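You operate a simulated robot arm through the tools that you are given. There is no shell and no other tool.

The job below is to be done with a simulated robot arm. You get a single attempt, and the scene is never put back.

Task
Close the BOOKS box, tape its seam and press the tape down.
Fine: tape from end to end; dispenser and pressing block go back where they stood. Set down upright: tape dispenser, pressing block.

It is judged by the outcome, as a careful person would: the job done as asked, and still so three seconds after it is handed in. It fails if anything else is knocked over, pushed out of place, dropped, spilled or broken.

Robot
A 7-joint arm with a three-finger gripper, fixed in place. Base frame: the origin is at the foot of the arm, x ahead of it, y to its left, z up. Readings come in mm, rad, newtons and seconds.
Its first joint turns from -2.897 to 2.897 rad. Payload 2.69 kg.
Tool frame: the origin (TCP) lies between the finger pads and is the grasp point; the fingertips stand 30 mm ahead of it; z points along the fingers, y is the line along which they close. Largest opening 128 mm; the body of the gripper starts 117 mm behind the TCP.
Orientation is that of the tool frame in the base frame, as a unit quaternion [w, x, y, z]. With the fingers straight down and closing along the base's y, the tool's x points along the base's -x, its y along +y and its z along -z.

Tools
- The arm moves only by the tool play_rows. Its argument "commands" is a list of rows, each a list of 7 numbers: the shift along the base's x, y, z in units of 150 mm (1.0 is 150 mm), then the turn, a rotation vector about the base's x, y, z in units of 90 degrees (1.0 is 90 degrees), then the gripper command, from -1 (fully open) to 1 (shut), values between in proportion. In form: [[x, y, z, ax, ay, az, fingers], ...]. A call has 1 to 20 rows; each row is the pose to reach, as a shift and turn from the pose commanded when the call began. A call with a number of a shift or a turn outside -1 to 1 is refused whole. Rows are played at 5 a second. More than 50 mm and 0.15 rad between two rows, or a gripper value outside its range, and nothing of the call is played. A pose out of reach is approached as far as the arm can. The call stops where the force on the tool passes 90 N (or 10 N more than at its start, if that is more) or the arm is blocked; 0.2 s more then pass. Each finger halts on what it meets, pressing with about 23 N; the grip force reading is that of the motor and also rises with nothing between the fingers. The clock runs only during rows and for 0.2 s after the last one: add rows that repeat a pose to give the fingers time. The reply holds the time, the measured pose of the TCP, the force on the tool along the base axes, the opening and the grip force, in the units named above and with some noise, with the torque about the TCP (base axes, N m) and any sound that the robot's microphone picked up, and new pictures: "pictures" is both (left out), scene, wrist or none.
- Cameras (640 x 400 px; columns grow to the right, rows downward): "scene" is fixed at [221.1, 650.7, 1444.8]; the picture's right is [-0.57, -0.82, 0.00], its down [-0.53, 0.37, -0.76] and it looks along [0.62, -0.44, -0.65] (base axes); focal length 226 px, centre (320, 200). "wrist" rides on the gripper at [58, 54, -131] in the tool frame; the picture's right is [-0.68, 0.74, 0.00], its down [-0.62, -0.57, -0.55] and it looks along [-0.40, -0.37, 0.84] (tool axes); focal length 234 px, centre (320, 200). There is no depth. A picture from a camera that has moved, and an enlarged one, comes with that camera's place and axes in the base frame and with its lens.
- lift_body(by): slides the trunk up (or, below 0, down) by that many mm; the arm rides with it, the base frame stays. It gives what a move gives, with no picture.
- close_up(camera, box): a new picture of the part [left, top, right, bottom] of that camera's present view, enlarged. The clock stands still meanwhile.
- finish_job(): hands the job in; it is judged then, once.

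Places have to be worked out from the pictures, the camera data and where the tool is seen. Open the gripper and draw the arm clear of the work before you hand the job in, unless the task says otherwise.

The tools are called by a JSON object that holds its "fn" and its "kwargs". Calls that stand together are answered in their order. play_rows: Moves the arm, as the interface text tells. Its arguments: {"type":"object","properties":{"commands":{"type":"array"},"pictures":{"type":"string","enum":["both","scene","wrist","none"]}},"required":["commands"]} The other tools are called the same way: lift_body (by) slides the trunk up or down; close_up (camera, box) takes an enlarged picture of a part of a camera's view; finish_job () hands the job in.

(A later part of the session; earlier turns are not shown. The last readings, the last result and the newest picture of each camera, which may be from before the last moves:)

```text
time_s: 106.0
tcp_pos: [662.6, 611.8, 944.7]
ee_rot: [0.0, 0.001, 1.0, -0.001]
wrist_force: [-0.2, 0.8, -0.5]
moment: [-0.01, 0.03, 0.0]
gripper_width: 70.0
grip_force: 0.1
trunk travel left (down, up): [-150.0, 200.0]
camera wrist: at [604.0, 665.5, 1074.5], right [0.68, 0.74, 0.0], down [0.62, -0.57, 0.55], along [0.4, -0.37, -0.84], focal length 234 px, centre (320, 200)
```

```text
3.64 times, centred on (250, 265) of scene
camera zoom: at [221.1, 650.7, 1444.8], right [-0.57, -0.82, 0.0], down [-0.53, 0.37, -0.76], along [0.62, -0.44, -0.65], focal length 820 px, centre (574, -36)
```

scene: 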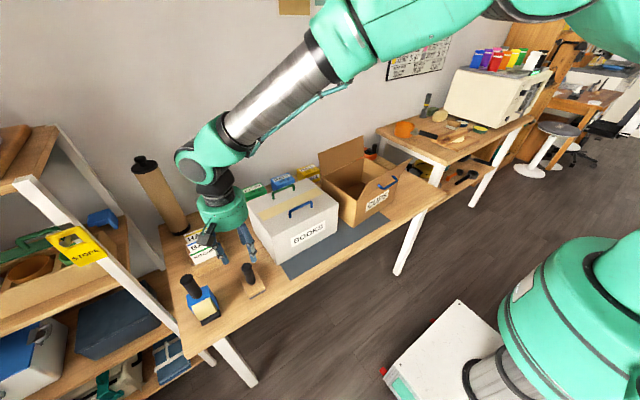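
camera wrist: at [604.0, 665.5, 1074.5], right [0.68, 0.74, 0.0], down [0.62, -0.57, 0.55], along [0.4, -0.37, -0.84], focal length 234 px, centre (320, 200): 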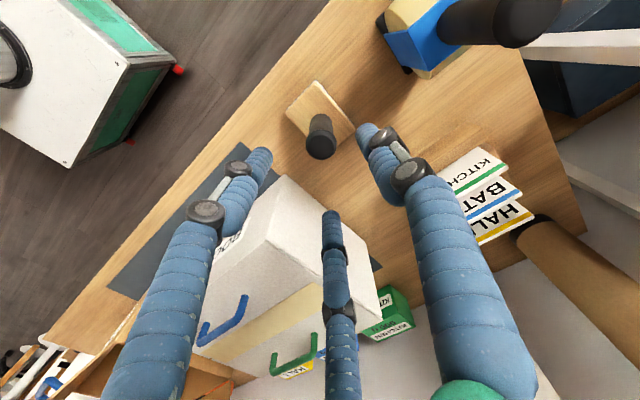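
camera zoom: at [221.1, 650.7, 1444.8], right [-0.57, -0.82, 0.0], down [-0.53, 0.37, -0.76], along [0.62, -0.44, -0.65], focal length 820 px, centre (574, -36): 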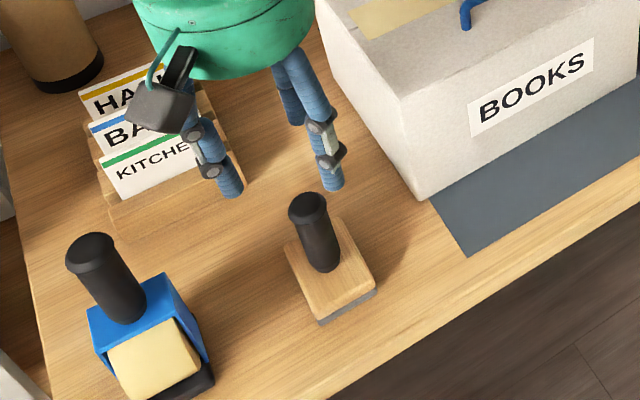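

The block's handle is nearly centred under the TCP (about 1–2 mm off). I correct, and lower around the handle to about z=840 first.

{"fn": "play_rows", "kwargs": {"commands": [[0.007, 0.008, -0.15, 0, 0, 0, -0.1], [0.007, 0.008, -0.35, 0, 0, 0, -0.1], [0.007, 0.008, -0.55, 0, 0, 0, -0.1], [0.007, 0.008, -0.7, 0, 0, 0, -0.1], [0.007, 0.008, -0.7, 0, 0, 0, -0.1]]}}

{"fn": "close_up", "kwargs": {"camera": "wrist", "box": [220, 60, 440, 260]}}

{"fn": "close_up", "kwargs": {"camera": "scene", "box": [200, 230, 300, 320]}}

```text
time_s: 107.2
tcp_pos: [664.8, 611.8, 838.4]
ee_rot: [0.0, 0.001, 1.0, 0.001]
wrist_force: [0.6, 1.2, -0.6]
moment: [0.0, 0.02, -0.01]
gripper_width: 70.6
grip_force: 0.0
trunk travel left (down, up): [-150.0, 200.0]
camera wrist: at [606.3, 667.2, 969.3], right [0.68, 0.74, 0.0], down [0.62, -0.57, 0.55], along [0.4, -0.37, -0.84], focal length 234 px, centre (320, 200)
```

scene: 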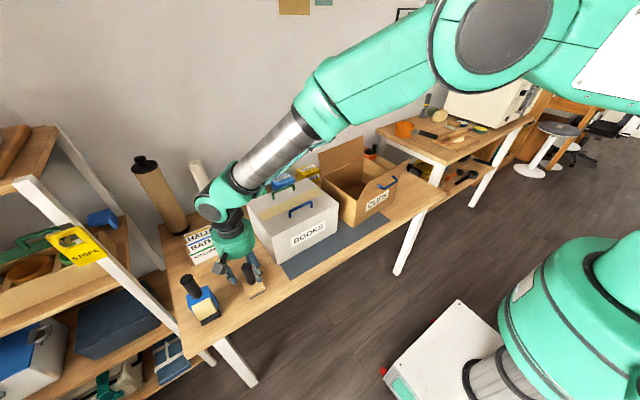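
wrist: 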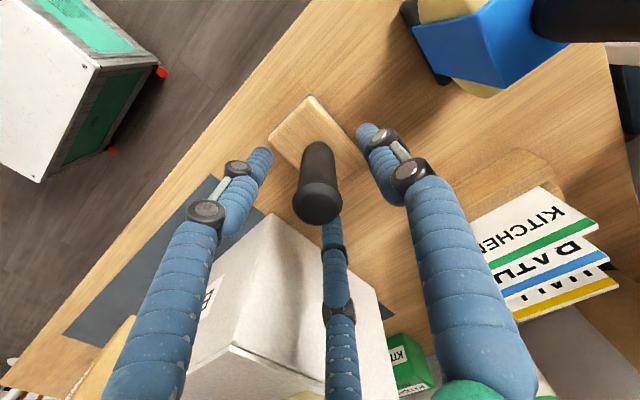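

```text
2.00 times, centred on (330, 160) of wrist
camera zoom: at [606.3, 667.2, 969.3], right [0.68, 0.74, 0.0], down [0.62, -0.57, 0.55], along [0.4, -0.37, -0.84], focal length 468 px, centre (300, 280)
```

zoom: 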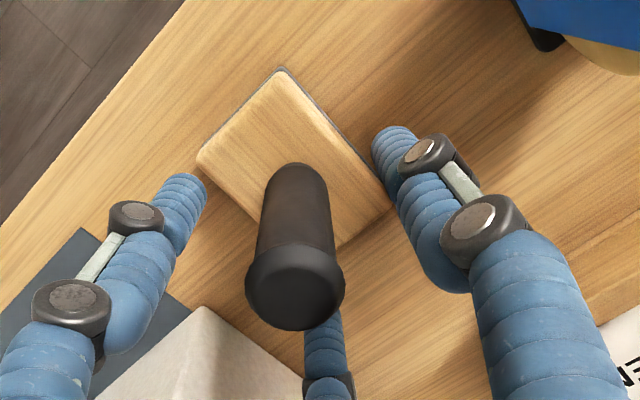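

```text
4.44 times, centred on (250, 275) of scene
camera zoom: at [221.1, 650.7, 1444.8], right [-0.57, -0.82, 0.0], down [-0.53, 0.37, -0.76], along [0.62, -0.44, -0.65], focal length 1003 px, centre (631, -133)
```

zoom: 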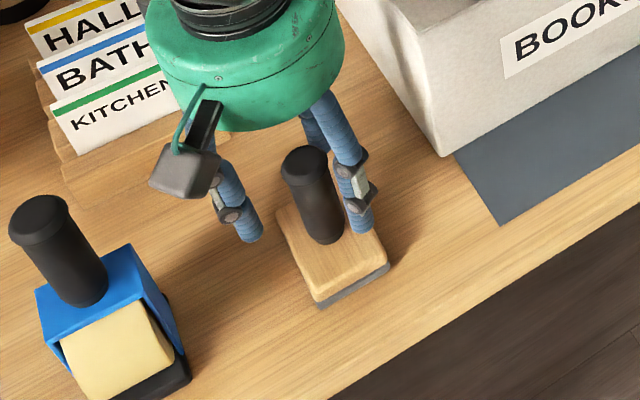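

Well centred. I descend the rest of the way so the tips end just above the wooden base, then close on the handle.

{"fn": "play_rows", "kwargs": {"commands": [[0, 0, -0.1, 0, 0, 0, -0.1], [0, 0, -0.2, 0, 0, 0, -0.1], [0, 0, -0.25, 0, 0, 0, -0.1], [0, 0, -0.25, 0, 0, 0, -0.1]], "pictures": "none"}}

{"fn": "close_up", "kwargs": {"camera": "wrist", "box": [220, 60, 440, 260]}}

{"fn": "close_up", "kwargs": {"camera": "scene", "box": [200, 230, 300, 320]}}

```text
time_s: 108.2
tcp_pos: [663.5, 613.1, 801.0]
ee_rot: [0.0, 0.001, 1.0, 0.001]
wrist_force: [0.9, 0.6, -0.1]
moment: [0.0, 0.01, 0.0]
gripper_width: 70.6
grip_force: 0.1
trunk travel left (down, up): [-150.0, 200.0]
```

```text
2.00 times, centred on (330, 160) of wrist
camera zoom: at [606.6, 667.5, 931.2], right [0.68, 0.74, 0.0], down [0.62, -0.57, 0.55], along [0.4, -0.37, -0.84], focal length 468 px, centre (300, 280)
```

zoom: 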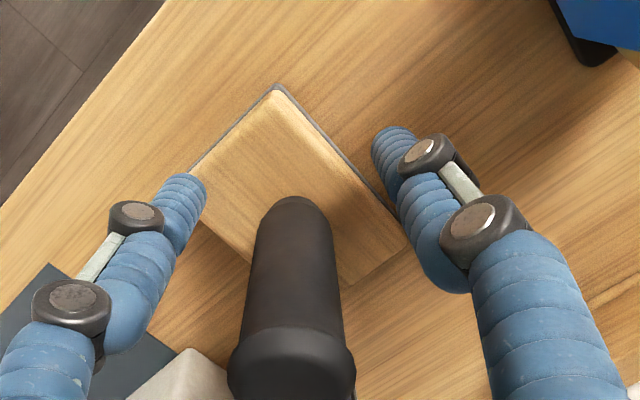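

```text
4.44 times, centred on (250, 275) of scene
camera zoom: at [221.1, 650.7, 1444.8], right [-0.57, -0.82, 0.0], down [-0.53, 0.37, -0.76], along [0.62, -0.44, -0.65], focal length 1003 px, centre (631, -133)
```

zoom: 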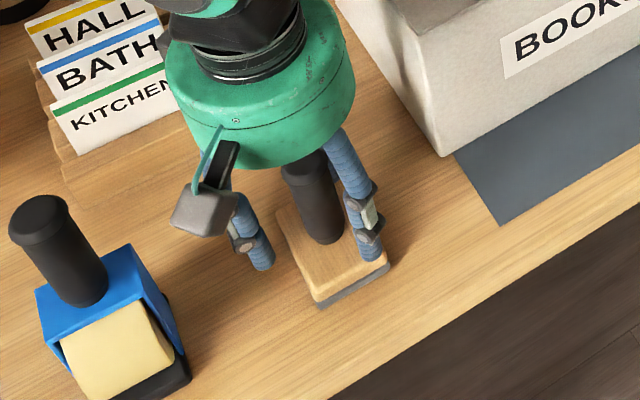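

The handle/base junction is at about z=760, so I can go 5 mm lower, then close the fingers.

{"fn": "play_rows", "kwargs": {"commands": [[0, 0, -0.033, 0, 0, 0, -0.1], [0, 0, -0.033, 0, 0, 0, 0.3], [0, 0, -0.033, 0, 0, 0, 1], [0, 0, -0.033, 0, 0, 0, 1], [0, 0, -0.033, 0, 0, 0, 1], [0, 0, -0.033, 0, 0, 0, 1]]}}

{"fn": "close_up", "kwargs": {"camera": "wrist", "box": [220, 60, 440, 260]}}

```text
time_s: 109.6
tcp_pos: [664.2, 611.7, 795.4]
ee_rot: [0.0, 0.001, 1.0, -0.001]
wrist_force: [1.0, 0.4, 0.3]
moment: [0.02, 0.01, -0.08]
gripper_width: 29.1
grip_force: 23.2
trunk travel left (down, up): [-150.0, 200.0]
camera wrist: at [607.0, 666.8, 926.2], right [0.68, 0.74, 0.0], down [0.62, -0.57, 0.55], along [0.4, -0.37, -0.84], focal length 234 px, centre (320, 200)
```

scene: 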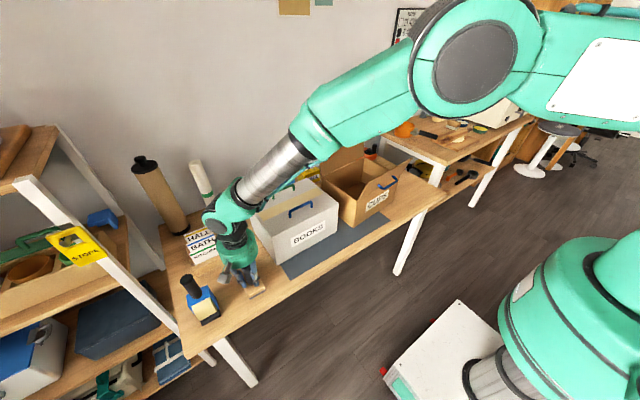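
wrist: 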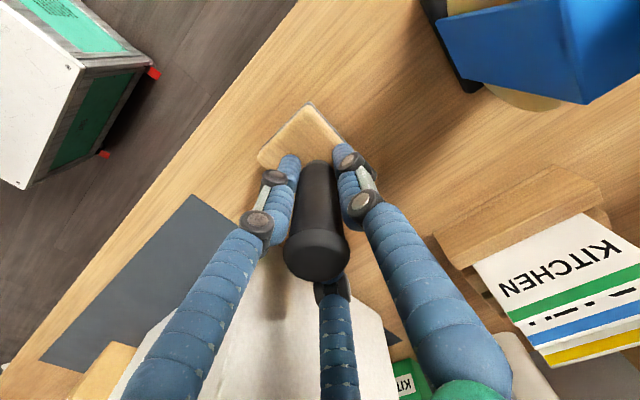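

```text
2.00 times, centred on (330, 160) of wrist
camera zoom: at [607.0, 666.8, 926.2], right [0.68, 0.74, 0.0], down [0.62, -0.57, 0.55], along [0.4, -0.37, -0.84], focal length 468 px, centre (300, 280)
```

zoom: 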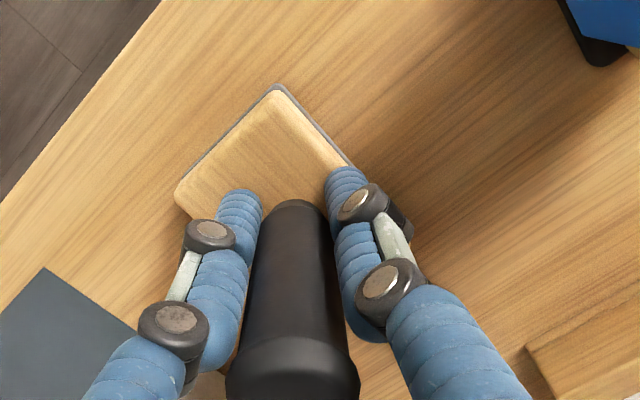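

Block gripped (29 mm handle) at TCP (664.2, 611.8, 795.4) – its standing pose. I lift it straight up.

{"fn": "play_rows", "kwargs": {"commands": [[0, 0, 0.05, 0, 0, 0, 1], [0, 0, 0.2, 0, 0, 0, 1], [0, 0, 0.45, 0, 0, 0, 1], [0, 0, 0.7, 0, 0, 0, 1], [0, 0, 0.95, 0, 0, 0, 1], [0, 0, 1, 0, 0, 0, 1], [0, 0, 1, 0, 0, 0, 1]], "pictures": "none"}}

{"fn": "play_rows", "kwargs": {"commands": [[0, 0, 0.2, 0, 0, 0, 1], [0, 0, 0.4, 0, 0, 0, 1], [0, 0, 0.5, 0, 0, 0, 1], [0, 0, 0.5, 0, 0, 0, 1]]}}

{"fn": "close_up", "kwargs": {"camera": "scene", "box": [180, 180, 300, 320]}}

```text
time_s: 111.2
tcp_pos: [665.7, 611.7, 945.0]
ee_rot: [-0.001, 0.001, 1.0, 0.0]
wrist_force: [0.2, -0.7, -3.6]
moment: [0.01, -0.01, 0.0]
gripper_width: 26.6
grip_force: 22.4
trunk travel left (down, up): [-150.0, 200.0]
```

```text
time_s: 112.2
tcp_pos: [665.0, 610.3, 1020.9]
ee_rot: [-0.001, 0.0, 1.0, 0.0]
wrist_force: [-0.6, 0.0, -3.0]
moment: [-0.01, -0.01, 0.0]
gripper_width: 26.8
grip_force: 22.9
trunk travel left (down, up): [-150.0, 200.0]
camera wrist: at [606.2, 665.3, 1151.2], right [0.68, 0.74, 0.0], down [0.62, -0.57, 0.55], along [0.4, -0.37, -0.84], focal length 234 px, centre (320, 200)
```

scene: 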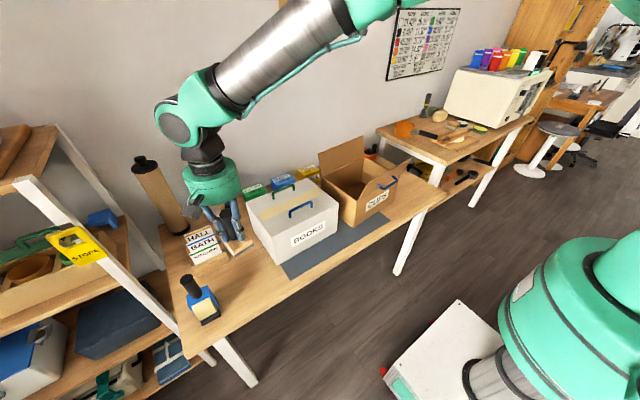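
wrist: 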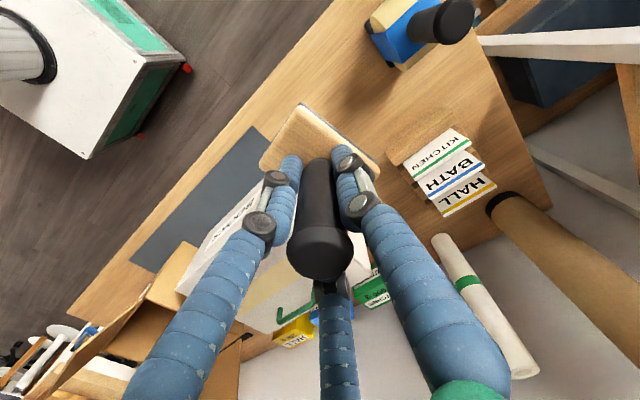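

```text
2.86 times, centred on (240, 250) of scene
camera zoom: at [221.1, 650.7, 1444.8], right [-0.57, -0.82, 0.0], down [-0.53, 0.37, -0.76], along [0.62, -0.44, -0.65], focal length 645 px, centre (549, 57)
```

zoom: 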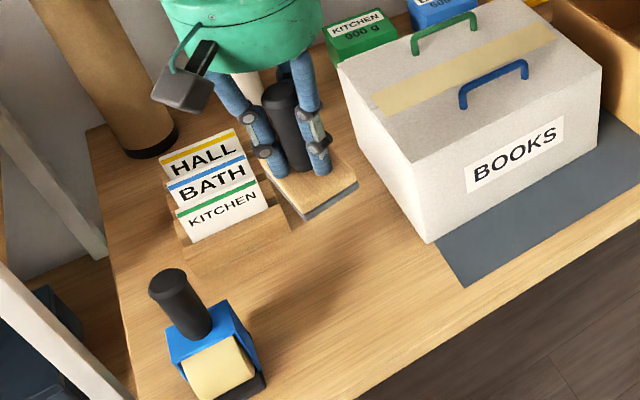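

I carry the block over the box, turning the hand a quarter turn so its long side lies along the seam.

{"fn": "play_rows", "kwargs": {"commands": [[0.07, -0.075, 0.02, 0, 0, 0.083, 1], [0.15, -0.15, 0.02, 0, 0, 0.167, 1], [0.22, -0.225, 0.02, 0, 0, 0.25, 1], [0.29, -0.3, 0.02, 0, 0, 0.333, 1], [0.37, -0.375, 0.02, 0, 0, 0.417, 1], [0.44, -0.45, 0.02, 0, 0, 0.5, 1], [0.52, -0.525, 0.02, 0, 0, 0.583, 1], [0.59, -0.6, 0.02, 0, 0, 0.667, 1], [0.66, -0.675, 0.02, 0, 0, 0.75, 1], [0.74, -0.75, 0.02, 0, 0, 0.833, 1], [0.81, -0.825, 0.02, 0, 0, 0.917, 1], [0.88, -0.9, 0.02, 0, 0, 1, 1], [0.88, -0.9, 0.02, 0, 0, 1, 1]]}}

{"fn": "close_up", "kwargs": {"camera": "wrist", "box": [180, 0, 460, 220]}}

{"fn": "close_up", "kwargs": {"camera": "scene", "box": [220, 120, 350, 250]}}

```text
time_s: 115.0
tcp_pos: [796.9, 476.3, 1022.9]
ee_rot: [0.0, 0.707, -0.707, 0.001]
wrist_force: [-0.2, -0.7, -3.8]
moment: [-0.03, 0.02, -0.03]
gripper_width: 26.7
grip_force: 22.9
trunk travel left (down, up): [-150.0, 200.0]
camera wrist: at [743.7, 418.7, 1153.4], right [-0.74, 0.68, 0.0], down [0.57, 0.62, 0.55], along [0.37, 0.4, -0.84], focal length 234 px, centre (320, 200)
```

scene: 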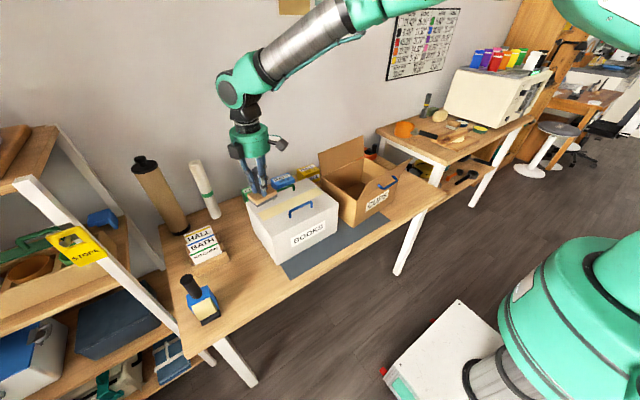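
wrist: 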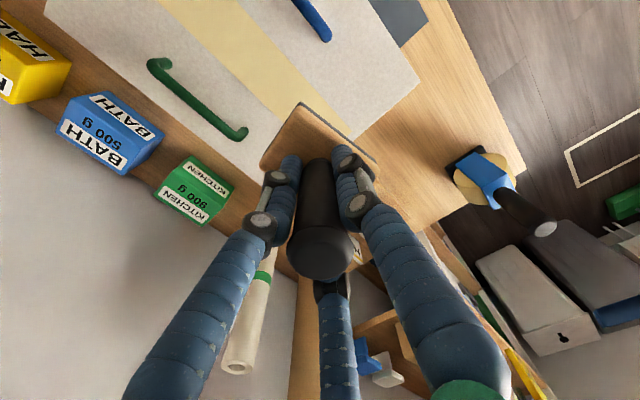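

```text
1.82 times, centred on (320, 110) of wrist
camera zoom: at [743.7, 418.7, 1153.4], right [-0.74, 0.68, 0.0], down [0.57, 0.62, 0.55], along [0.37, 0.4, -0.84], focal length 426 px, centre (320, 364)
```

zoom: 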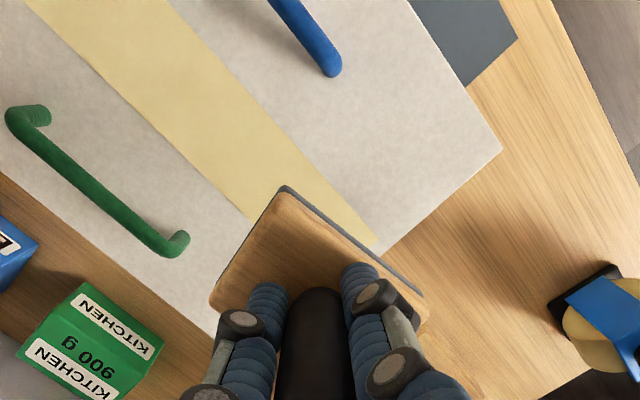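

```text
3.08 times, centred on (285, 185) of scene
camera zoom: at [221.1, 650.7, 1444.8], right [-0.57, -0.82, 0.0], down [-0.53, 0.37, -0.76], along [0.62, -0.44, -0.65], focal length 694 px, centre (428, 246)
```

zoom: 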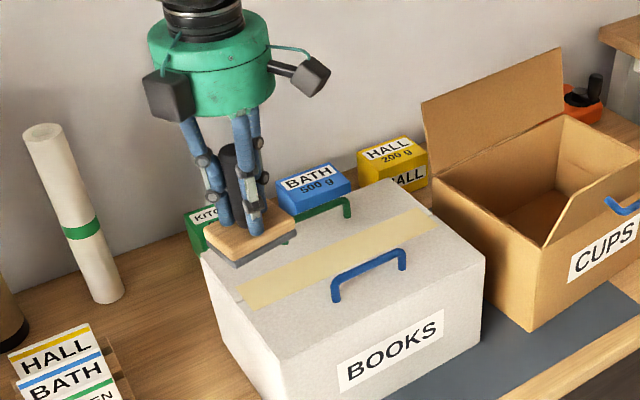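

The block is over the +y end of the strip, yawed a few degrees in the grip; tape centre line is at x≈797. I correct the yaw by −6°, shift to y≈472 and lower to about 10 mm above the lid.

{"fn": "play_rows", "kwargs": {"commands": [[0.002, -0.015, -0.02, 0, 0, -0.067, 1], [0.002, -0.027, -0.1, 0, 0, -0.067, 1], [0.002, -0.027, -0.25, 0, 0, -0.067, 1], [0.002, -0.027, -0.38, 0, 0, -0.067, 1], [0.002, -0.027, -0.38, 0, 0, -0.067, 1]]}}

{"fn": "close_up", "kwargs": {"camera": "scene", "box": [220, 130, 350, 250]}}

{"fn": "close_up", "kwargs": {"camera": "wrist", "box": [180, 0, 460, 220]}}

```text
time_s: 116.2
tcp_pos: [799.8, 472.8, 966.3]
ee_rot: [0.0, -0.668, 0.744, 0.0]
wrist_force: [0.2, 0.6, -2.8]
moment: [-0.01, 0.0, 0.0]
gripper_width: 26.6
grip_force: 23.3
trunk travel left (down, up): [-150.0, 200.0]
camera wrist: at [739.2, 421.9, 1096.9], right [-0.66, 0.75, 0.0], down [0.63, 0.55, 0.55], along [0.41, 0.36, -0.84], focal length 234 px, centre (320, 200)
```

scene: 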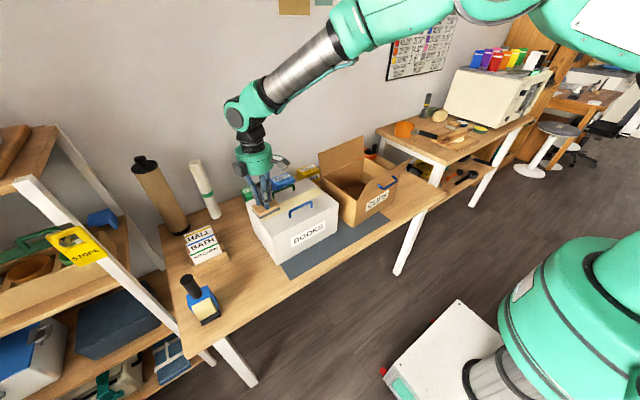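
wrist: 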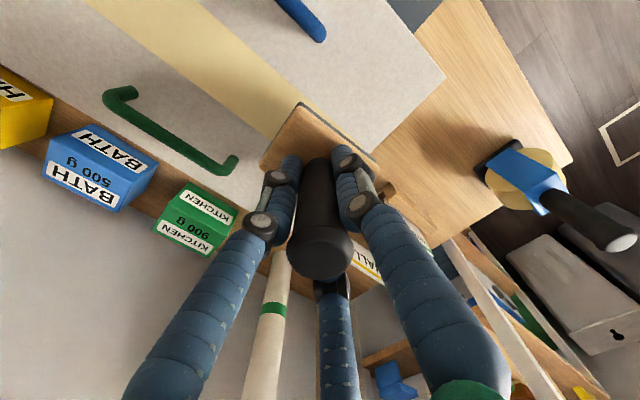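

```text
3.33 times, centred on (285, 190) of scene
camera zoom: at [221.1, 650.7, 1444.8], right [-0.57, -0.82, 0.0], down [-0.53, 0.37, -0.76], along [0.62, -0.44, -0.65], focal length 752 px, centre (437, 233)
```

zoom: 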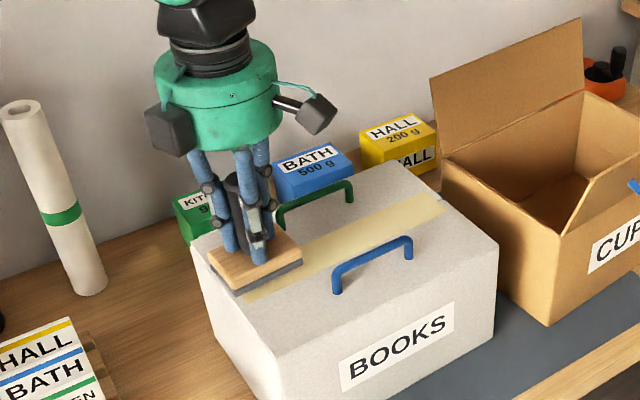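

```text
1.82 times, centred on (320, 110) of wrist
camera zoom: at [739.2, 421.9, 1096.9], right [-0.66, 0.75, 0.0], down [0.63, 0.55, 0.55], along [0.41, 0.36, -0.84], focal length 426 px, centre (320, 364)
```

zoom: 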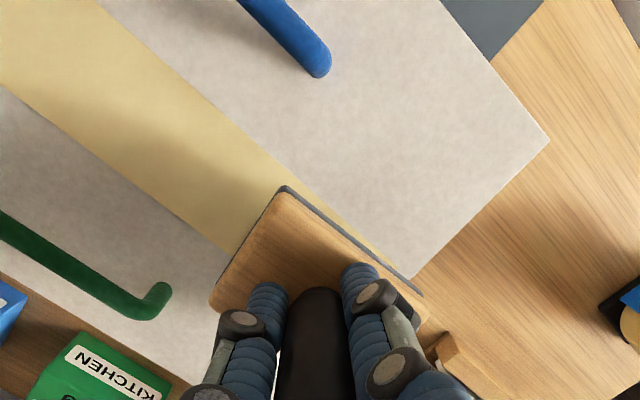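

The block centre is over the tape (x≈796.5 vs tape ≈796), with about 4° of yaw left. I correct that and lower to contact, watching the force.

{"fn": "play_rows", "kwargs": {"commands": [[0, 0, 0, 0, 0, -0.048, 1], [0, 0, -0.03, 0, 0, -0.048, 1], [0, 0, -0.06, 0, 0, -0.048, 1], [0, 0, -0.075, 0, 0, -0.048, 1], [0, 0, -0.075, 0, 0, -0.048, 1]], "pictures": "none"}}

{"fn": "close_up", "kwargs": {"camera": "scene", "box": [230, 150, 330, 240]}}

```text
time_s: 117.4
tcp_pos: [798.0, 473.4, 955.1]
ee_rot: [0.0, -0.64, 0.769, 0.0]
wrist_force: [-1.3, 0.6, -3.5]
moment: [0.0, 0.03, 0.02]
gripper_width: 26.5
grip_force: 22.9
trunk travel left (down, up): [-150.0, 200.0]
```

```text
4.44 times, centred on (280, 195) of scene
camera zoom: at [221.1, 650.7, 1444.8], right [-0.57, -0.82, 0.0], down [-0.53, 0.37, -0.76], along [0.62, -0.44, -0.65], focal length 1003 px, centre (498, 222)
```

zoom: 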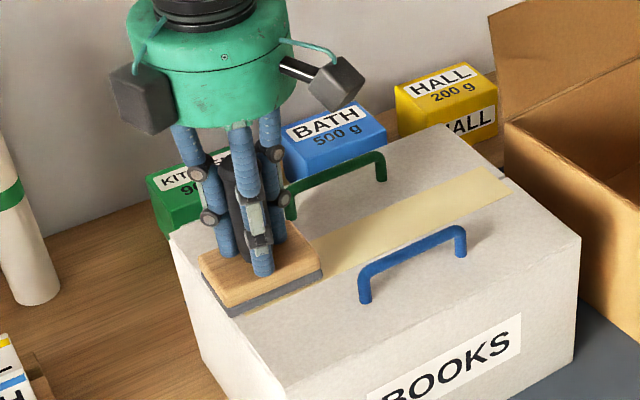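

The block is square to the tape and just above it. I lower by about 1 mm per row until it presses.

{"fn": "play_rows", "kwargs": {"commands": [[0, 0, -0.008, 0, 0, 0, 1], [0, 0, -0.016, 0, 0, 0, 1], [0, 0, -0.024, 0, 0, 0, 1], [0, 0, -0.024, 0, 0, 0, 1]], "pictures": "none"}}

{"fn": "play_rows", "kwargs": {"commands": [[0, 0, -0.007, 0, 0, 0, 1], [0, 0, -0.014, 0, 0, 0, 1], [0, 0, -0.014, 0, 0, 0, 1]], "pictures": "none"}}

```text
time_s: 118.4
tcp_pos: [796.5, 472.3, 951.2]
ee_rot: [0.0, -0.64, 0.768, 0.0]
wrist_force: [-0.3, 0.5, -3.1]
moment: [-0.02, 0.0, 0.0]
gripper_width: 26.6
grip_force: 23.4
trunk travel left (down, up): [-150.0, 200.0]
```

```text
time_s: 119.2
tcp_pos: [798.0, 473.2, 951.4]
ee_rot: [0.0, -0.64, 0.768, 0.001]
wrist_force: [-4.4, 1.2, 6.6]
moment: [-0.03, 0.24, -0.04]
gripper_width: 26.3
grip_force: 22.5
trunk travel left (down, up): [-150.0, 200.0]
```

Contact (about 10 N on the lid). I push on a few mm to reach a firm press of 20–25 N.

{"fn": "play_rows", "kwargs": {"commands": [[0, 0, -0.007, 0, 0, 0, 1], [0, 0, -0.014, 0, 0, 0, 1], [0, 0, -0.014, 0, 0, 0, 1]], "pictures": "none"}}

{"fn": "close_up", "kwargs": {"camera": "scene", "box": [230, 150, 330, 240]}}

```text
time_s: 120.0
tcp_pos: [797.2, 471.9, 950.6]
ee_rot: [0.002, -0.64, 0.769, -0.001]
wrist_force: [-1.2, 2.0, 20.6]
moment: [0.03, 0.07, -0.04]
gripper_width: 26.4
grip_force: 23.1
trunk travel left (down, up): [-150.0, 200.0]
```

```text
4.44 times, centred on (280, 195) of scene
camera zoom: at [221.1, 650.7, 1444.8], right [-0.57, -0.82, 0.0], down [-0.53, 0.37, -0.76], along [0.62, -0.44, -0.65], focal length 1003 px, centre (498, 222)
```

zoom: 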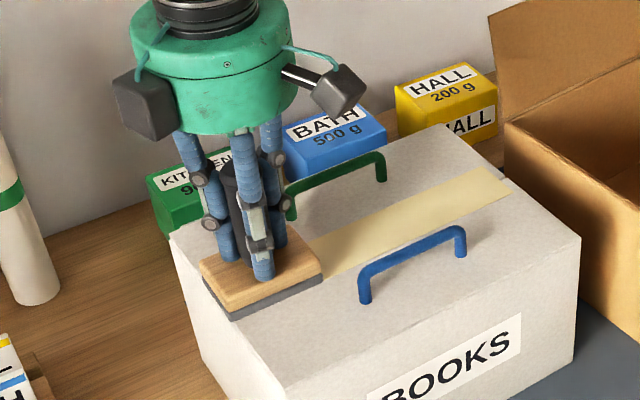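

Pressing at about 24 N with the box stable. I hold it briefly with slightly more push, then lift and see whether the tape looks different there.

{"fn": "play_rows", "kwargs": {"commands": [[0, 0, -0.005, 0, 0, 0, 1], [0, 0, -0.005, 0, 0, 0, 1], [0, 0, -0.005, 0, 0, 0, 1]], "pictures": "none"}}

{"fn": "play_rows", "kwargs": {"commands": [[0, 0, 0.02, 0, 0, 0, 1], [0, 0, 0.06, 0, 0, 0, 1], [0, 0, 0.12, 0, 0, 0, 1], [0, -0.13, 0.12, 0, 0, 0, 1], [0, -0.26, 0.12, 0, 0, 0, 1], [0, -0.38, 0.12, 0, 0, 0, 1], [0, -0.38, 0.12, 0, 0, 0, 1]]}}

{"fn": "close_up", "kwargs": {"camera": "scene", "box": [230, 150, 350, 250]}}

```text
time_s: 120.8
tcp_pos: [798.5, 473.2, 949.8]
ee_rot: [0.002, -0.64, 0.768, -0.001]
wrist_force: [5.9, 0.4, 29.9]
moment: [-0.06, -0.28, 0.0]
gripper_width: 26.7
grip_force: 23.3
trunk travel left (down, up): [-150.0, 200.0]
```

```text
time_s: 122.4
tcp_pos: [796.5, 414.5, 962.7]
ee_rot: [0.0, -0.64, 0.768, 0.0]
wrist_force: [-0.4, 0.3, -3.3]
moment: [0.01, 0.03, 0.01]
gripper_width: 26.8
grip_force: 23.4
trunk travel left (down, up): [-150.0, 200.0]
camera wrist: at [733.4, 367.9, 1094.2], right [-0.6, 0.8, 0.0], down [0.67, 0.5, 0.55], along [0.44, 0.33, -0.84], focal length 234 px, centre (320, 200)
```

scene: 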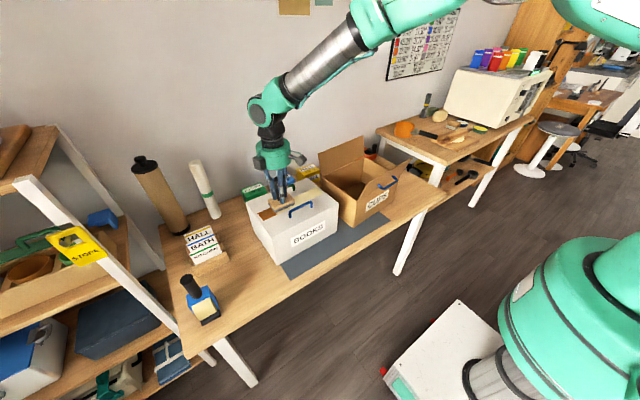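
wrist: 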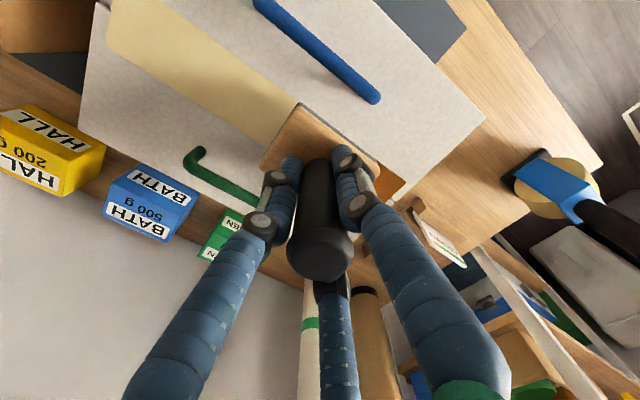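

```text
4.00 times, centred on (290, 200) of scene
camera zoom: at [221.1, 650.7, 1444.8], right [-0.57, -0.82, 0.0], down [-0.53, 0.37, -0.76], along [0.62, -0.44, -0.65], focal length 902 px, centre (440, 200)
```

zoom: 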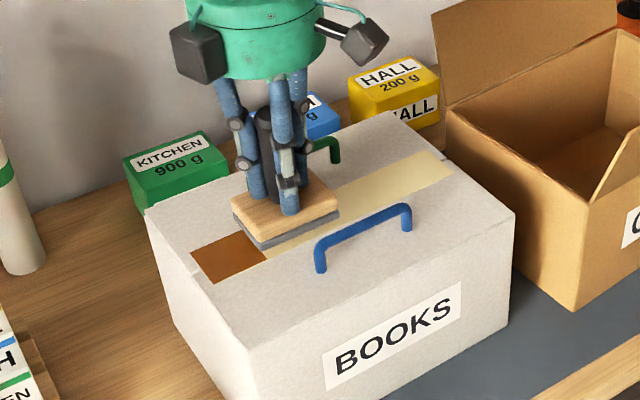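

The pressed part of the tape turned brown, so pressing registers visibly. I press the next section here at y≈415 with the same depth, then lift and move on.

{"fn": "play_rows", "kwargs": {"commands": [[0, 0, -0.05, 0, 0, 0, 1], [0, 0, -0.09, 0, 0, 0, 1], [0, 0, -0.105, 0, 0, 0, 1], [0, 0, -0.112, 0, 0, 0, 1], [0, 0, -0.118, 0, 0, 0, 1], [0, 0, -0.118, 0, 0, 0, 1], [0, 0, -0.118, 0, 0, 0, 1]], "pictures": "none"}}

{"fn": "close_up", "kwargs": {"camera": "scene", "box": [230, 150, 350, 250]}}

```text
time_s: 124.0
tcp_pos: [797.3, 415.3, 949.2]
ee_rot: [0.002, -0.64, 0.768, 0.0]
wrist_force: [-7.1, -2.9, 23.7]
moment: [-0.24, 0.38, -0.04]
gripper_width: 26.5
grip_force: 23.3
trunk travel left (down, up): [-150.0, 200.0]
```

```text
4.00 times, centred on (290, 200) of scene
camera zoom: at [221.1, 650.7, 1444.8], right [-0.57, -0.82, 0.0], down [-0.53, 0.37, -0.76], along [0.62, -0.44, -0.65], focal length 902 px, centre (440, 200)
```

zoom: 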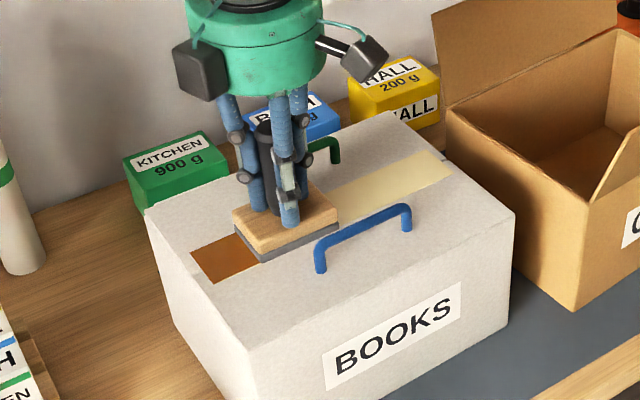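

Pressed at about 27 N. I lift and move on to y≈358.

{"fn": "play_rows", "kwargs": {"commands": [[0, 0, 0.02, 0, 0, 0, 1], [0, 0, 0.06, 0, 0, 0, 1], [0, 0, 0.12, 0, 0, 0, 1], [0, -0.13, 0.12, 0, 0, 0, 1], [0, -0.26, 0.12, 0, 0, 0, 1], [0, -0.38, 0.12, 0, 0, 0, 1], [0, -0.38, 0.06, 0, 0, 0, 1], [0, -0.38, 0.02, 0, 0, 0, 1], [0, -0.38, 0.005, 0, 0, 0, 1], [0, -0.38, 0, 0, 0, 0, 1], [0, -0.38, 0, 0, 0, 0, 1], [0, -0.38, 0, 0, 0, 0, 1]], "pictures": "none"}}

{"fn": "close_up", "kwargs": {"camera": "scene", "box": [230, 150, 350, 250]}}

```text
time_s: 126.6
tcp_pos: [798.2, 357.3, 950.1]
ee_rot: [0.002, -0.64, 0.768, 0.0]
wrist_force: [-1.9, -2.7, 24.8]
moment: [-0.25, 0.13, -0.01]
gripper_width: 26.4
grip_force: 23.2
trunk travel left (down, up): [-150.0, 200.0]
```

```text
4.00 times, centred on (290, 200) of scene
camera zoom: at [221.1, 650.7, 1444.8], right [-0.57, -0.82, 0.0], down [-0.53, 0.37, -0.76], along [0.62, -0.44, -0.65], focal length 902 px, centre (440, 200)
```

zoom: 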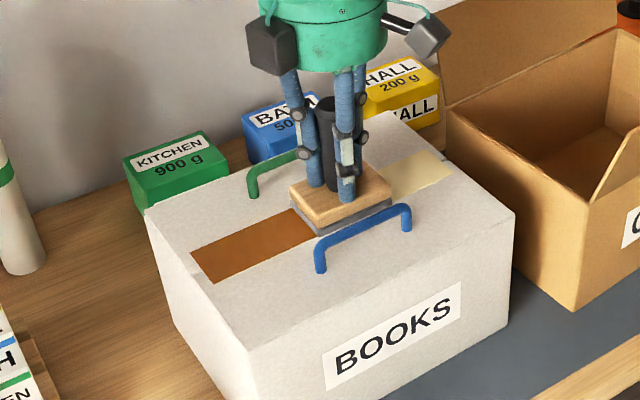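

The pressed (brown) area is growing continuously. I lift and press the next section at y≈301.

{"fn": "play_rows", "kwargs": {"commands": [[0, 0, 0.02, 0, 0, 0, 1], [0, 0, 0.06, 0, 0, 0, 1], [0, 0, 0.12, 0, 0, 0, 1], [0, -0.13, 0.12, 0, 0, 0, 1], [0, -0.26, 0.12, 0, 0, 0, 1], [0, -0.38, 0.12, 0, 0, 0, 1], [0, -0.38, 0.06, 0, 0, 0, 1], [0, -0.38, 0.02, 0, 0, 0, 1], [0, -0.38, 0.005, 0, 0, 0, 1], [0, -0.38, 0, 0, 0, 0, 1], [0, -0.38, 0, 0, 0, 0, 1], [0, -0.38, 0, 0, 0, 0, 1]], "pictures": "none"}}

{"fn": "close_up", "kwargs": {"camera": "scene", "box": [230, 150, 350, 250]}}

```text
time_s: 129.2
tcp_pos: [798.3, 301.6, 949.4]
ee_rot: [0.002, -0.64, 0.768, -0.001]
wrist_force: [2.4, -4.2, 23.5]
moment: [-0.24, -0.04, -0.03]
gripper_width: 26.5
grip_force: 22.8
trunk travel left (down, up): [-150.0, 200.0]
```

```text
4.00 times, centred on (290, 200) of scene
camera zoom: at [221.1, 650.7, 1444.8], right [-0.57, -0.82, 0.0], down [-0.53, 0.37, -0.76], along [0.62, -0.44, -0.65], focal length 902 px, centre (440, 200)
```

zoom: 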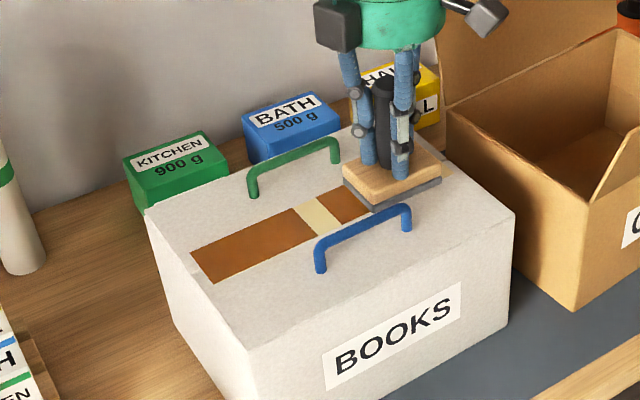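

A narrow unpressed band remains around y≈388, between two presses. I first press the −y end section at y≈271, then go back for that gap.

{"fn": "play_rows", "kwargs": {"commands": [[0, 0, 0.02, 0, 0, 0, 1], [0, 0, 0.06, 0, 0, 0, 1], [0, 0, 0.1, 0, 0, 0, 1], [0, -0.1, 0.1, 0, 0, 0, 1], [0, -0.2, 0.1, 0, 0, 0, 1], [0, -0.2, 0.06, 0, 0, 0, 1], [0, -0.2, 0.02, 0, 0, 0, 1], [0, -0.2, 0.005, 0, 0, 0, 1], [0, -0.2, 0, 0, 0, 0, 1], [0, -0.2, 0, 0, 0, 0, 1], [0, -0.2, 0, 0, 0, 0, 1]], "pictures": "none"}}

{"fn": "close_up", "kwargs": {"camera": "scene", "box": [230, 150, 350, 250]}}

```text
time_s: 131.6
tcp_pos: [797.4, 271.7, 949.2]
ee_rot: [0.002, -0.64, 0.768, -0.002]
wrist_force: [0.2, -10.0, 23.2]
moment: [-0.44, 0.11, -0.04]
gripper_width: 26.5
grip_force: 22.6
trunk travel left (down, up): [-150.0, 200.0]
```

```text
4.00 times, centred on (290, 200) of scene
camera zoom: at [221.1, 650.7, 1444.8], right [-0.57, -0.82, 0.0], down [-0.53, 0.37, -0.76], along [0.62, -0.44, -0.65], focal length 902 px, centre (440, 200)
```

zoom: 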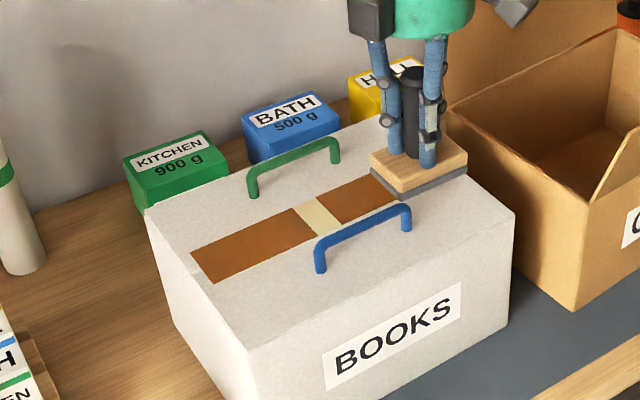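

The end section is pressed. I lift and move to the gap at y≈383 to press it.

{"fn": "play_rows", "kwargs": {"commands": [[0, 0.02, 0.02, 0, 0, 0, 1], [0, 0.02, 0.06, 0, 0, 0, 1], [0, 0.02, 0.12, 0, 0, 0, 1], [0, 0.25, 0.12, 0, 0, 0, 1], [0, 0.5, 0.12, 0, 0, 0, 1], [0, 0.74, 0.12, 0, 0, 0, 1], [0, 0.74, 0.06, 0, 0, 0, 1], [0, 0.74, 0.02, 0, 0, 0, 1], [0, 0.74, 0.005, 0, 0, 0, 1], [0, 0.74, 0, 0, 0, 0, 1], [0, 0.74, -0.004, 0, 0, 0, 1], [0, 0.74, -0.004, 0, 0, 0, 1]], "pictures": "none"}}

{"fn": "close_up", "kwargs": {"camera": "scene", "box": [230, 150, 350, 250]}}

```text
time_s: 134.2
tcp_pos: [796.5, 382.8, 949.3]
ee_rot: [0.002, -0.64, 0.769, -0.001]
wrist_force: [-8.9, -2.3, 28.9]
moment: [-0.28, 0.53, -0.02]
gripper_width: 26.6
grip_force: 22.4
trunk travel left (down, up): [-150.0, 200.0]
```

```text
4.00 times, centred on (290, 200) of scene
camera zoom: at [221.1, 650.7, 1444.8], right [-0.57, -0.82, 0.0], down [-0.53, 0.37, -0.76], along [0.62, -0.44, -0.65], focal length 902 px, centre (440, 200)
```

zoom: 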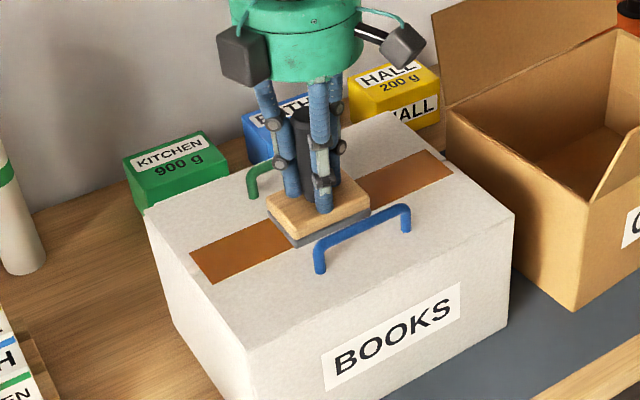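

Both end sections are fully brown now. I lift the block and inspect the whole strip.

{"fn": "play_rows", "kwargs": {"commands": [[0, 0, 0.02, 0, 0, 0, 1], [0, 0, 0.1, 0, 0, 0, 1], [0, 0, 0.3, 0, 0, 0, 1], [0, 0, 0.5, 0, 0, 0, 1], [0, 0.2, 0.5, 0, 0, 0, 1], [0, 0.45, 0.5, 0, 0, 0, 1], [0, 0.7, 0.5, 0, 0, 0, 1], [0, 0.95, 0.5, 0, 0, 0, 1], [0, 0.95, 0.5, 0, 0, 0, 1]]}}

{"fn": "close_up", "kwargs": {"camera": "scene", "box": [240, 165, 350, 255]}}

{"fn": "close_up", "kwargs": {"camera": "wrist", "box": [120, 0, 420, 200]}}

```text
time_s: 136.2
tcp_pos: [794.6, 527.2, 1021.0]
ee_rot: [0.0, -0.64, 0.768, -0.001]
wrist_force: [0.2, 1.3, -3.9]
moment: [-0.09, 0.0, 0.01]
gripper_width: 26.3
grip_force: 23.5
trunk travel left (down, up): [-150.0, 200.0]
camera wrist: at [733.1, 480.0, 1151.1], right [-0.6, 0.8, 0.0], down [0.67, 0.5, 0.55], along [0.44, 0.33, -0.84], focal length 234 px, centre (320, 200)
```

scene: 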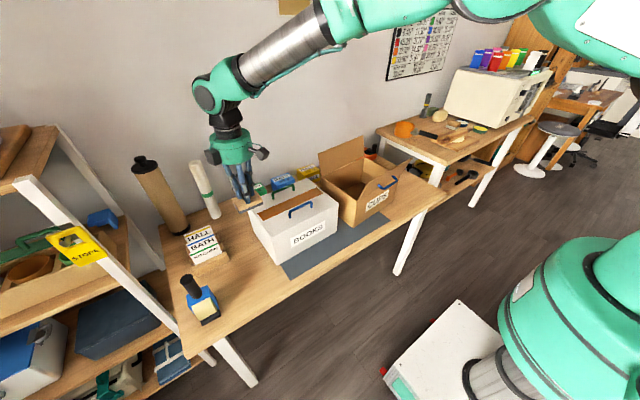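
wrist: 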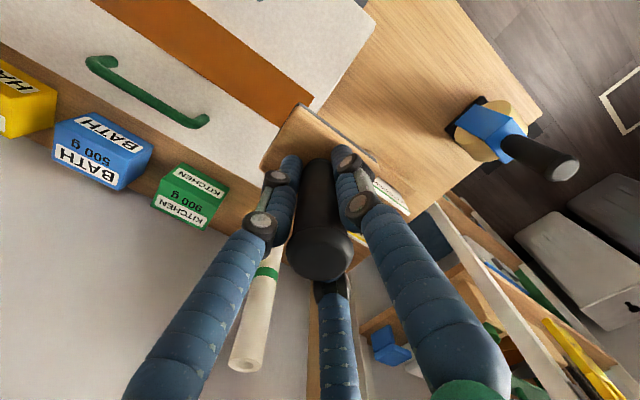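

```text
4.44 times, centred on (295, 210) of scene
camera zoom: at [221.1, 650.7, 1444.8], right [-0.57, -0.82, 0.0], down [-0.53, 0.37, -0.76], along [0.62, -0.44, -0.65], focal length 1003 px, centre (431, 156)
```

zoom: 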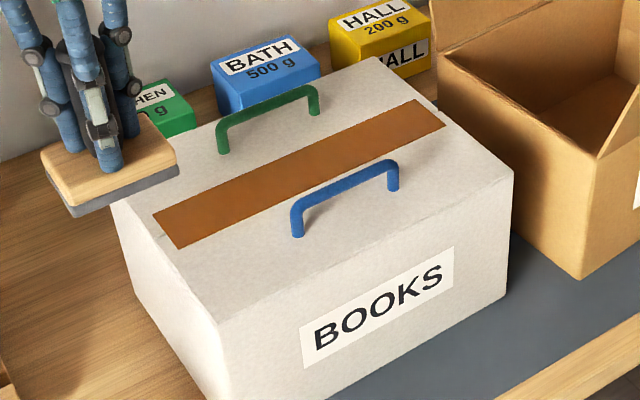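

```text
2.00 times, centred on (270, 100) of wrist
camera zoom: at [733.1, 480.0, 1151.1], right [-0.6, 0.8, 0.0], down [0.67, 0.5, 0.55], along [0.44, 0.33, -0.84], focal length 468 px, centre (420, 400)
```

zoom: 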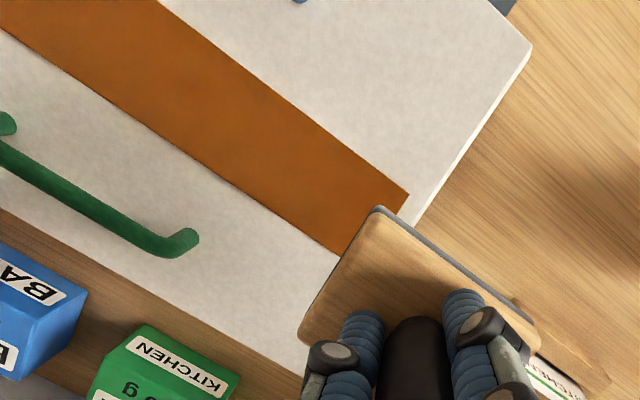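

The whole strip is now pressed brown from end to end, and the box is flat. I carry the block back to its original spot, turning the hand back a quarter turn.

{"fn": "play_rows", "kwargs": {"commands": [[-0.073, 0.048, 0, 0, 0, -0.083, 1], [-0.147, 0.096, 0, 0, 0, -0.167, 1], [-0.22, 0.144, 0, 0, 0, -0.25, 1], [-0.294, 0.192, 0, 0, 0, -0.333, 1], [-0.367, 0.24, 0, 0, 0, -0.417, 1], [-0.441, 0.288, 0, 0, 0, -0.5, 1], [-0.515, 0.336, 0, 0, 0, -0.583, 1], [-0.588, 0.385, 0, 0, 0, -0.667, 1], [-0.66, 0.433, 0, 0, 0, -0.75, 1], [-0.735, 0.481, 0, 0, 0, -0.833, 1], [-0.81, 0.529, 0, 0, 0, -0.917, 1], [-0.882, 0.577, 0, 0, 0, -1, 1], [-0.882, 0.577, 0, 0, 0, -1, 1]], "pictures": "none"}}

{"fn": "play_rows", "kwargs": {"commands": [[0, 0, -0.25, 0, 0, 0, 1], [0, 0, -0.5, 0, 0, 0, 1], [0, 0, -0.75, 0, 0, 0, 1], [0, 0, -1, 0, 0, 0, 1], [0, 0, -1, 0, 0, 0, 1]]}}

{"fn": "close_up", "kwargs": {"camera": "scene", "box": [160, 250, 280, 340]}}

```text
time_s: 139.0
tcp_pos: [665.7, 611.3, 1021.9]
ee_rot: [-0.001, 0.092, 0.996, 0.0]
wrist_force: [-0.4, 0.4, -2.1]
moment: [0.03, -0.06, 0.03]
gripper_width: 26.7
grip_force: 23.3
trunk travel left (down, up): [-150.0, 200.0]
```

```text
time_s: 140.2
tcp_pos: [664.0, 612.3, 868.5]
ee_rot: [0.0, 0.091, 0.996, 0.001]
wrist_force: [0.6, -0.5, -4.1]
moment: [-0.05, 0.01, 0.0]
gripper_width: 26.8
grip_force: 23.1
trunk travel left (down, up): [-150.0, 200.0]
camera wrist: at [616.5, 676.2, 999.8], right [0.8, 0.6, 0.0], down [0.5, -0.67, 0.55], along [0.33, -0.44, -0.84], focal length 234 px, centre (320, 200)
```

scene: 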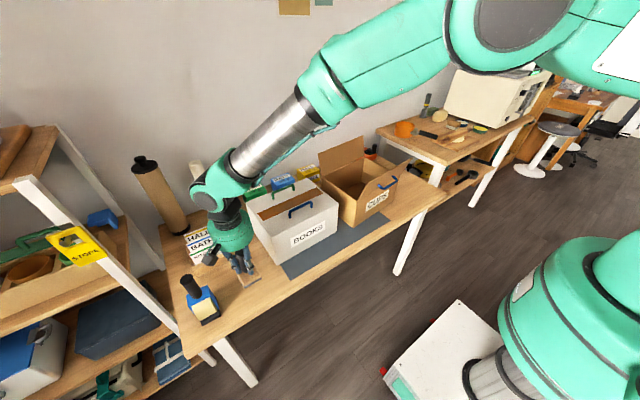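
wrist: 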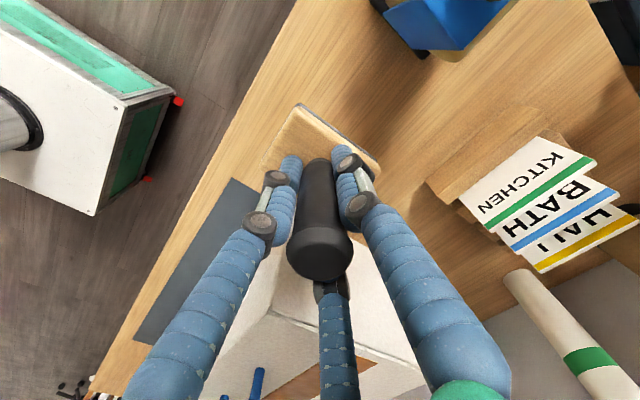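

```text
4.44 times, centred on (220, 295) of scene
camera zoom: at [221.1, 650.7, 1444.8], right [-0.57, -0.82, 0.0], down [-0.53, 0.37, -0.76], along [0.62, -0.44, -0.65], focal length 1003 px, centre (764, -222)
```

zoom: 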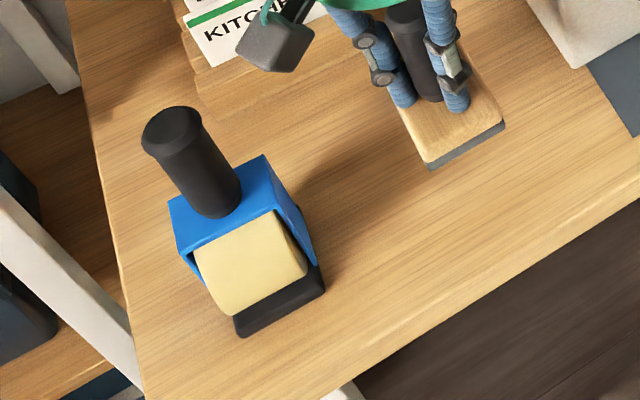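

The block's orientation matches its original one. I lower the last stretch, slowly near the table.

{"fn": "play_rows", "kwargs": {"commands": [[0, 0, -0.2, 0, 0, 0, 1], [0, 0, -0.38, 0, 0, 0, 1], [0, 0, -0.46, 0, 0, 0, 1], [0, 0, -0.49, 0, 0, 0, 1], [0, 0, -0.5, 0, 0, 0, 1], [0, 0, -0.5, 0, 0, 0, 1]], "pictures": "none"}}

{"fn": "close_up", "kwargs": {"camera": "scene", "box": [160, 250, 280, 340]}}

```text
time_s: 141.6
tcp_pos: [665.2, 612.8, 796.0]
ee_rot: [0.0, 0.092, 0.996, 0.0]
wrist_force: [0.5, -0.3, -2.1]
moment: [-0.03, 0.04, 0.03]
gripper_width: 26.6
grip_force: 23.6
trunk travel left (down, up): [-150.0, 200.0]
```

```text
4.44 times, centred on (220, 295) of scene
camera zoom: at [221.1, 650.7, 1444.8], right [-0.57, -0.82, 0.0], down [-0.53, 0.37, -0.76], along [0.62, -0.44, -0.65], focal length 1003 px, centre (764, -222)
```

zoom: 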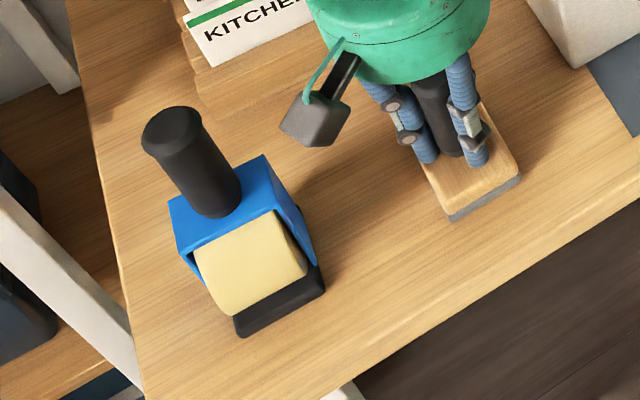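

Its outline matches the original position within a few mm. I lower by 1 mm steps to touch the table.

{"fn": "play_rows", "kwargs": {"commands": [[0, 0, -0.008, 0, 0, 0, 1], [0, 0, -0.016, 0, 0, 0, 1], [0, 0, -0.022, 0, 0, 0, 1], [0, 0, -0.022, 0, 0, 0, 1]], "pictures": "none"}}

{"fn": "play_rows", "kwargs": {"commands": [[0, 0, -0.007, 0, 0, 0, 1], [0, 0, -0.007, 0, 0, 0, 1]], "pictures": "none"}}

```text
time_s: 142.6
tcp_pos: [664.8, 612.3, 794.5]
ee_rot: [0.0, 0.091, 0.996, 0.001]
wrist_force: [-4.5, -4.1, 11.7]
moment: [-0.24, 0.21, -0.07]
gripper_width: 26.4
grip_force: 22.6
trunk travel left (down, up): [-150.0, 200.0]
```

```text
time_s: 143.2
tcp_pos: [664.4, 612.5, 796.3]
ee_rot: [0.001, 0.091, 0.996, 0.001]
wrist_force: [-7.4, -3.9, 26.6]
moment: [-0.29, 0.54, 0.01]
gripper_width: 26.4
grip_force: 22.6
trunk travel left (down, up): [-150.0, 200.0]
```

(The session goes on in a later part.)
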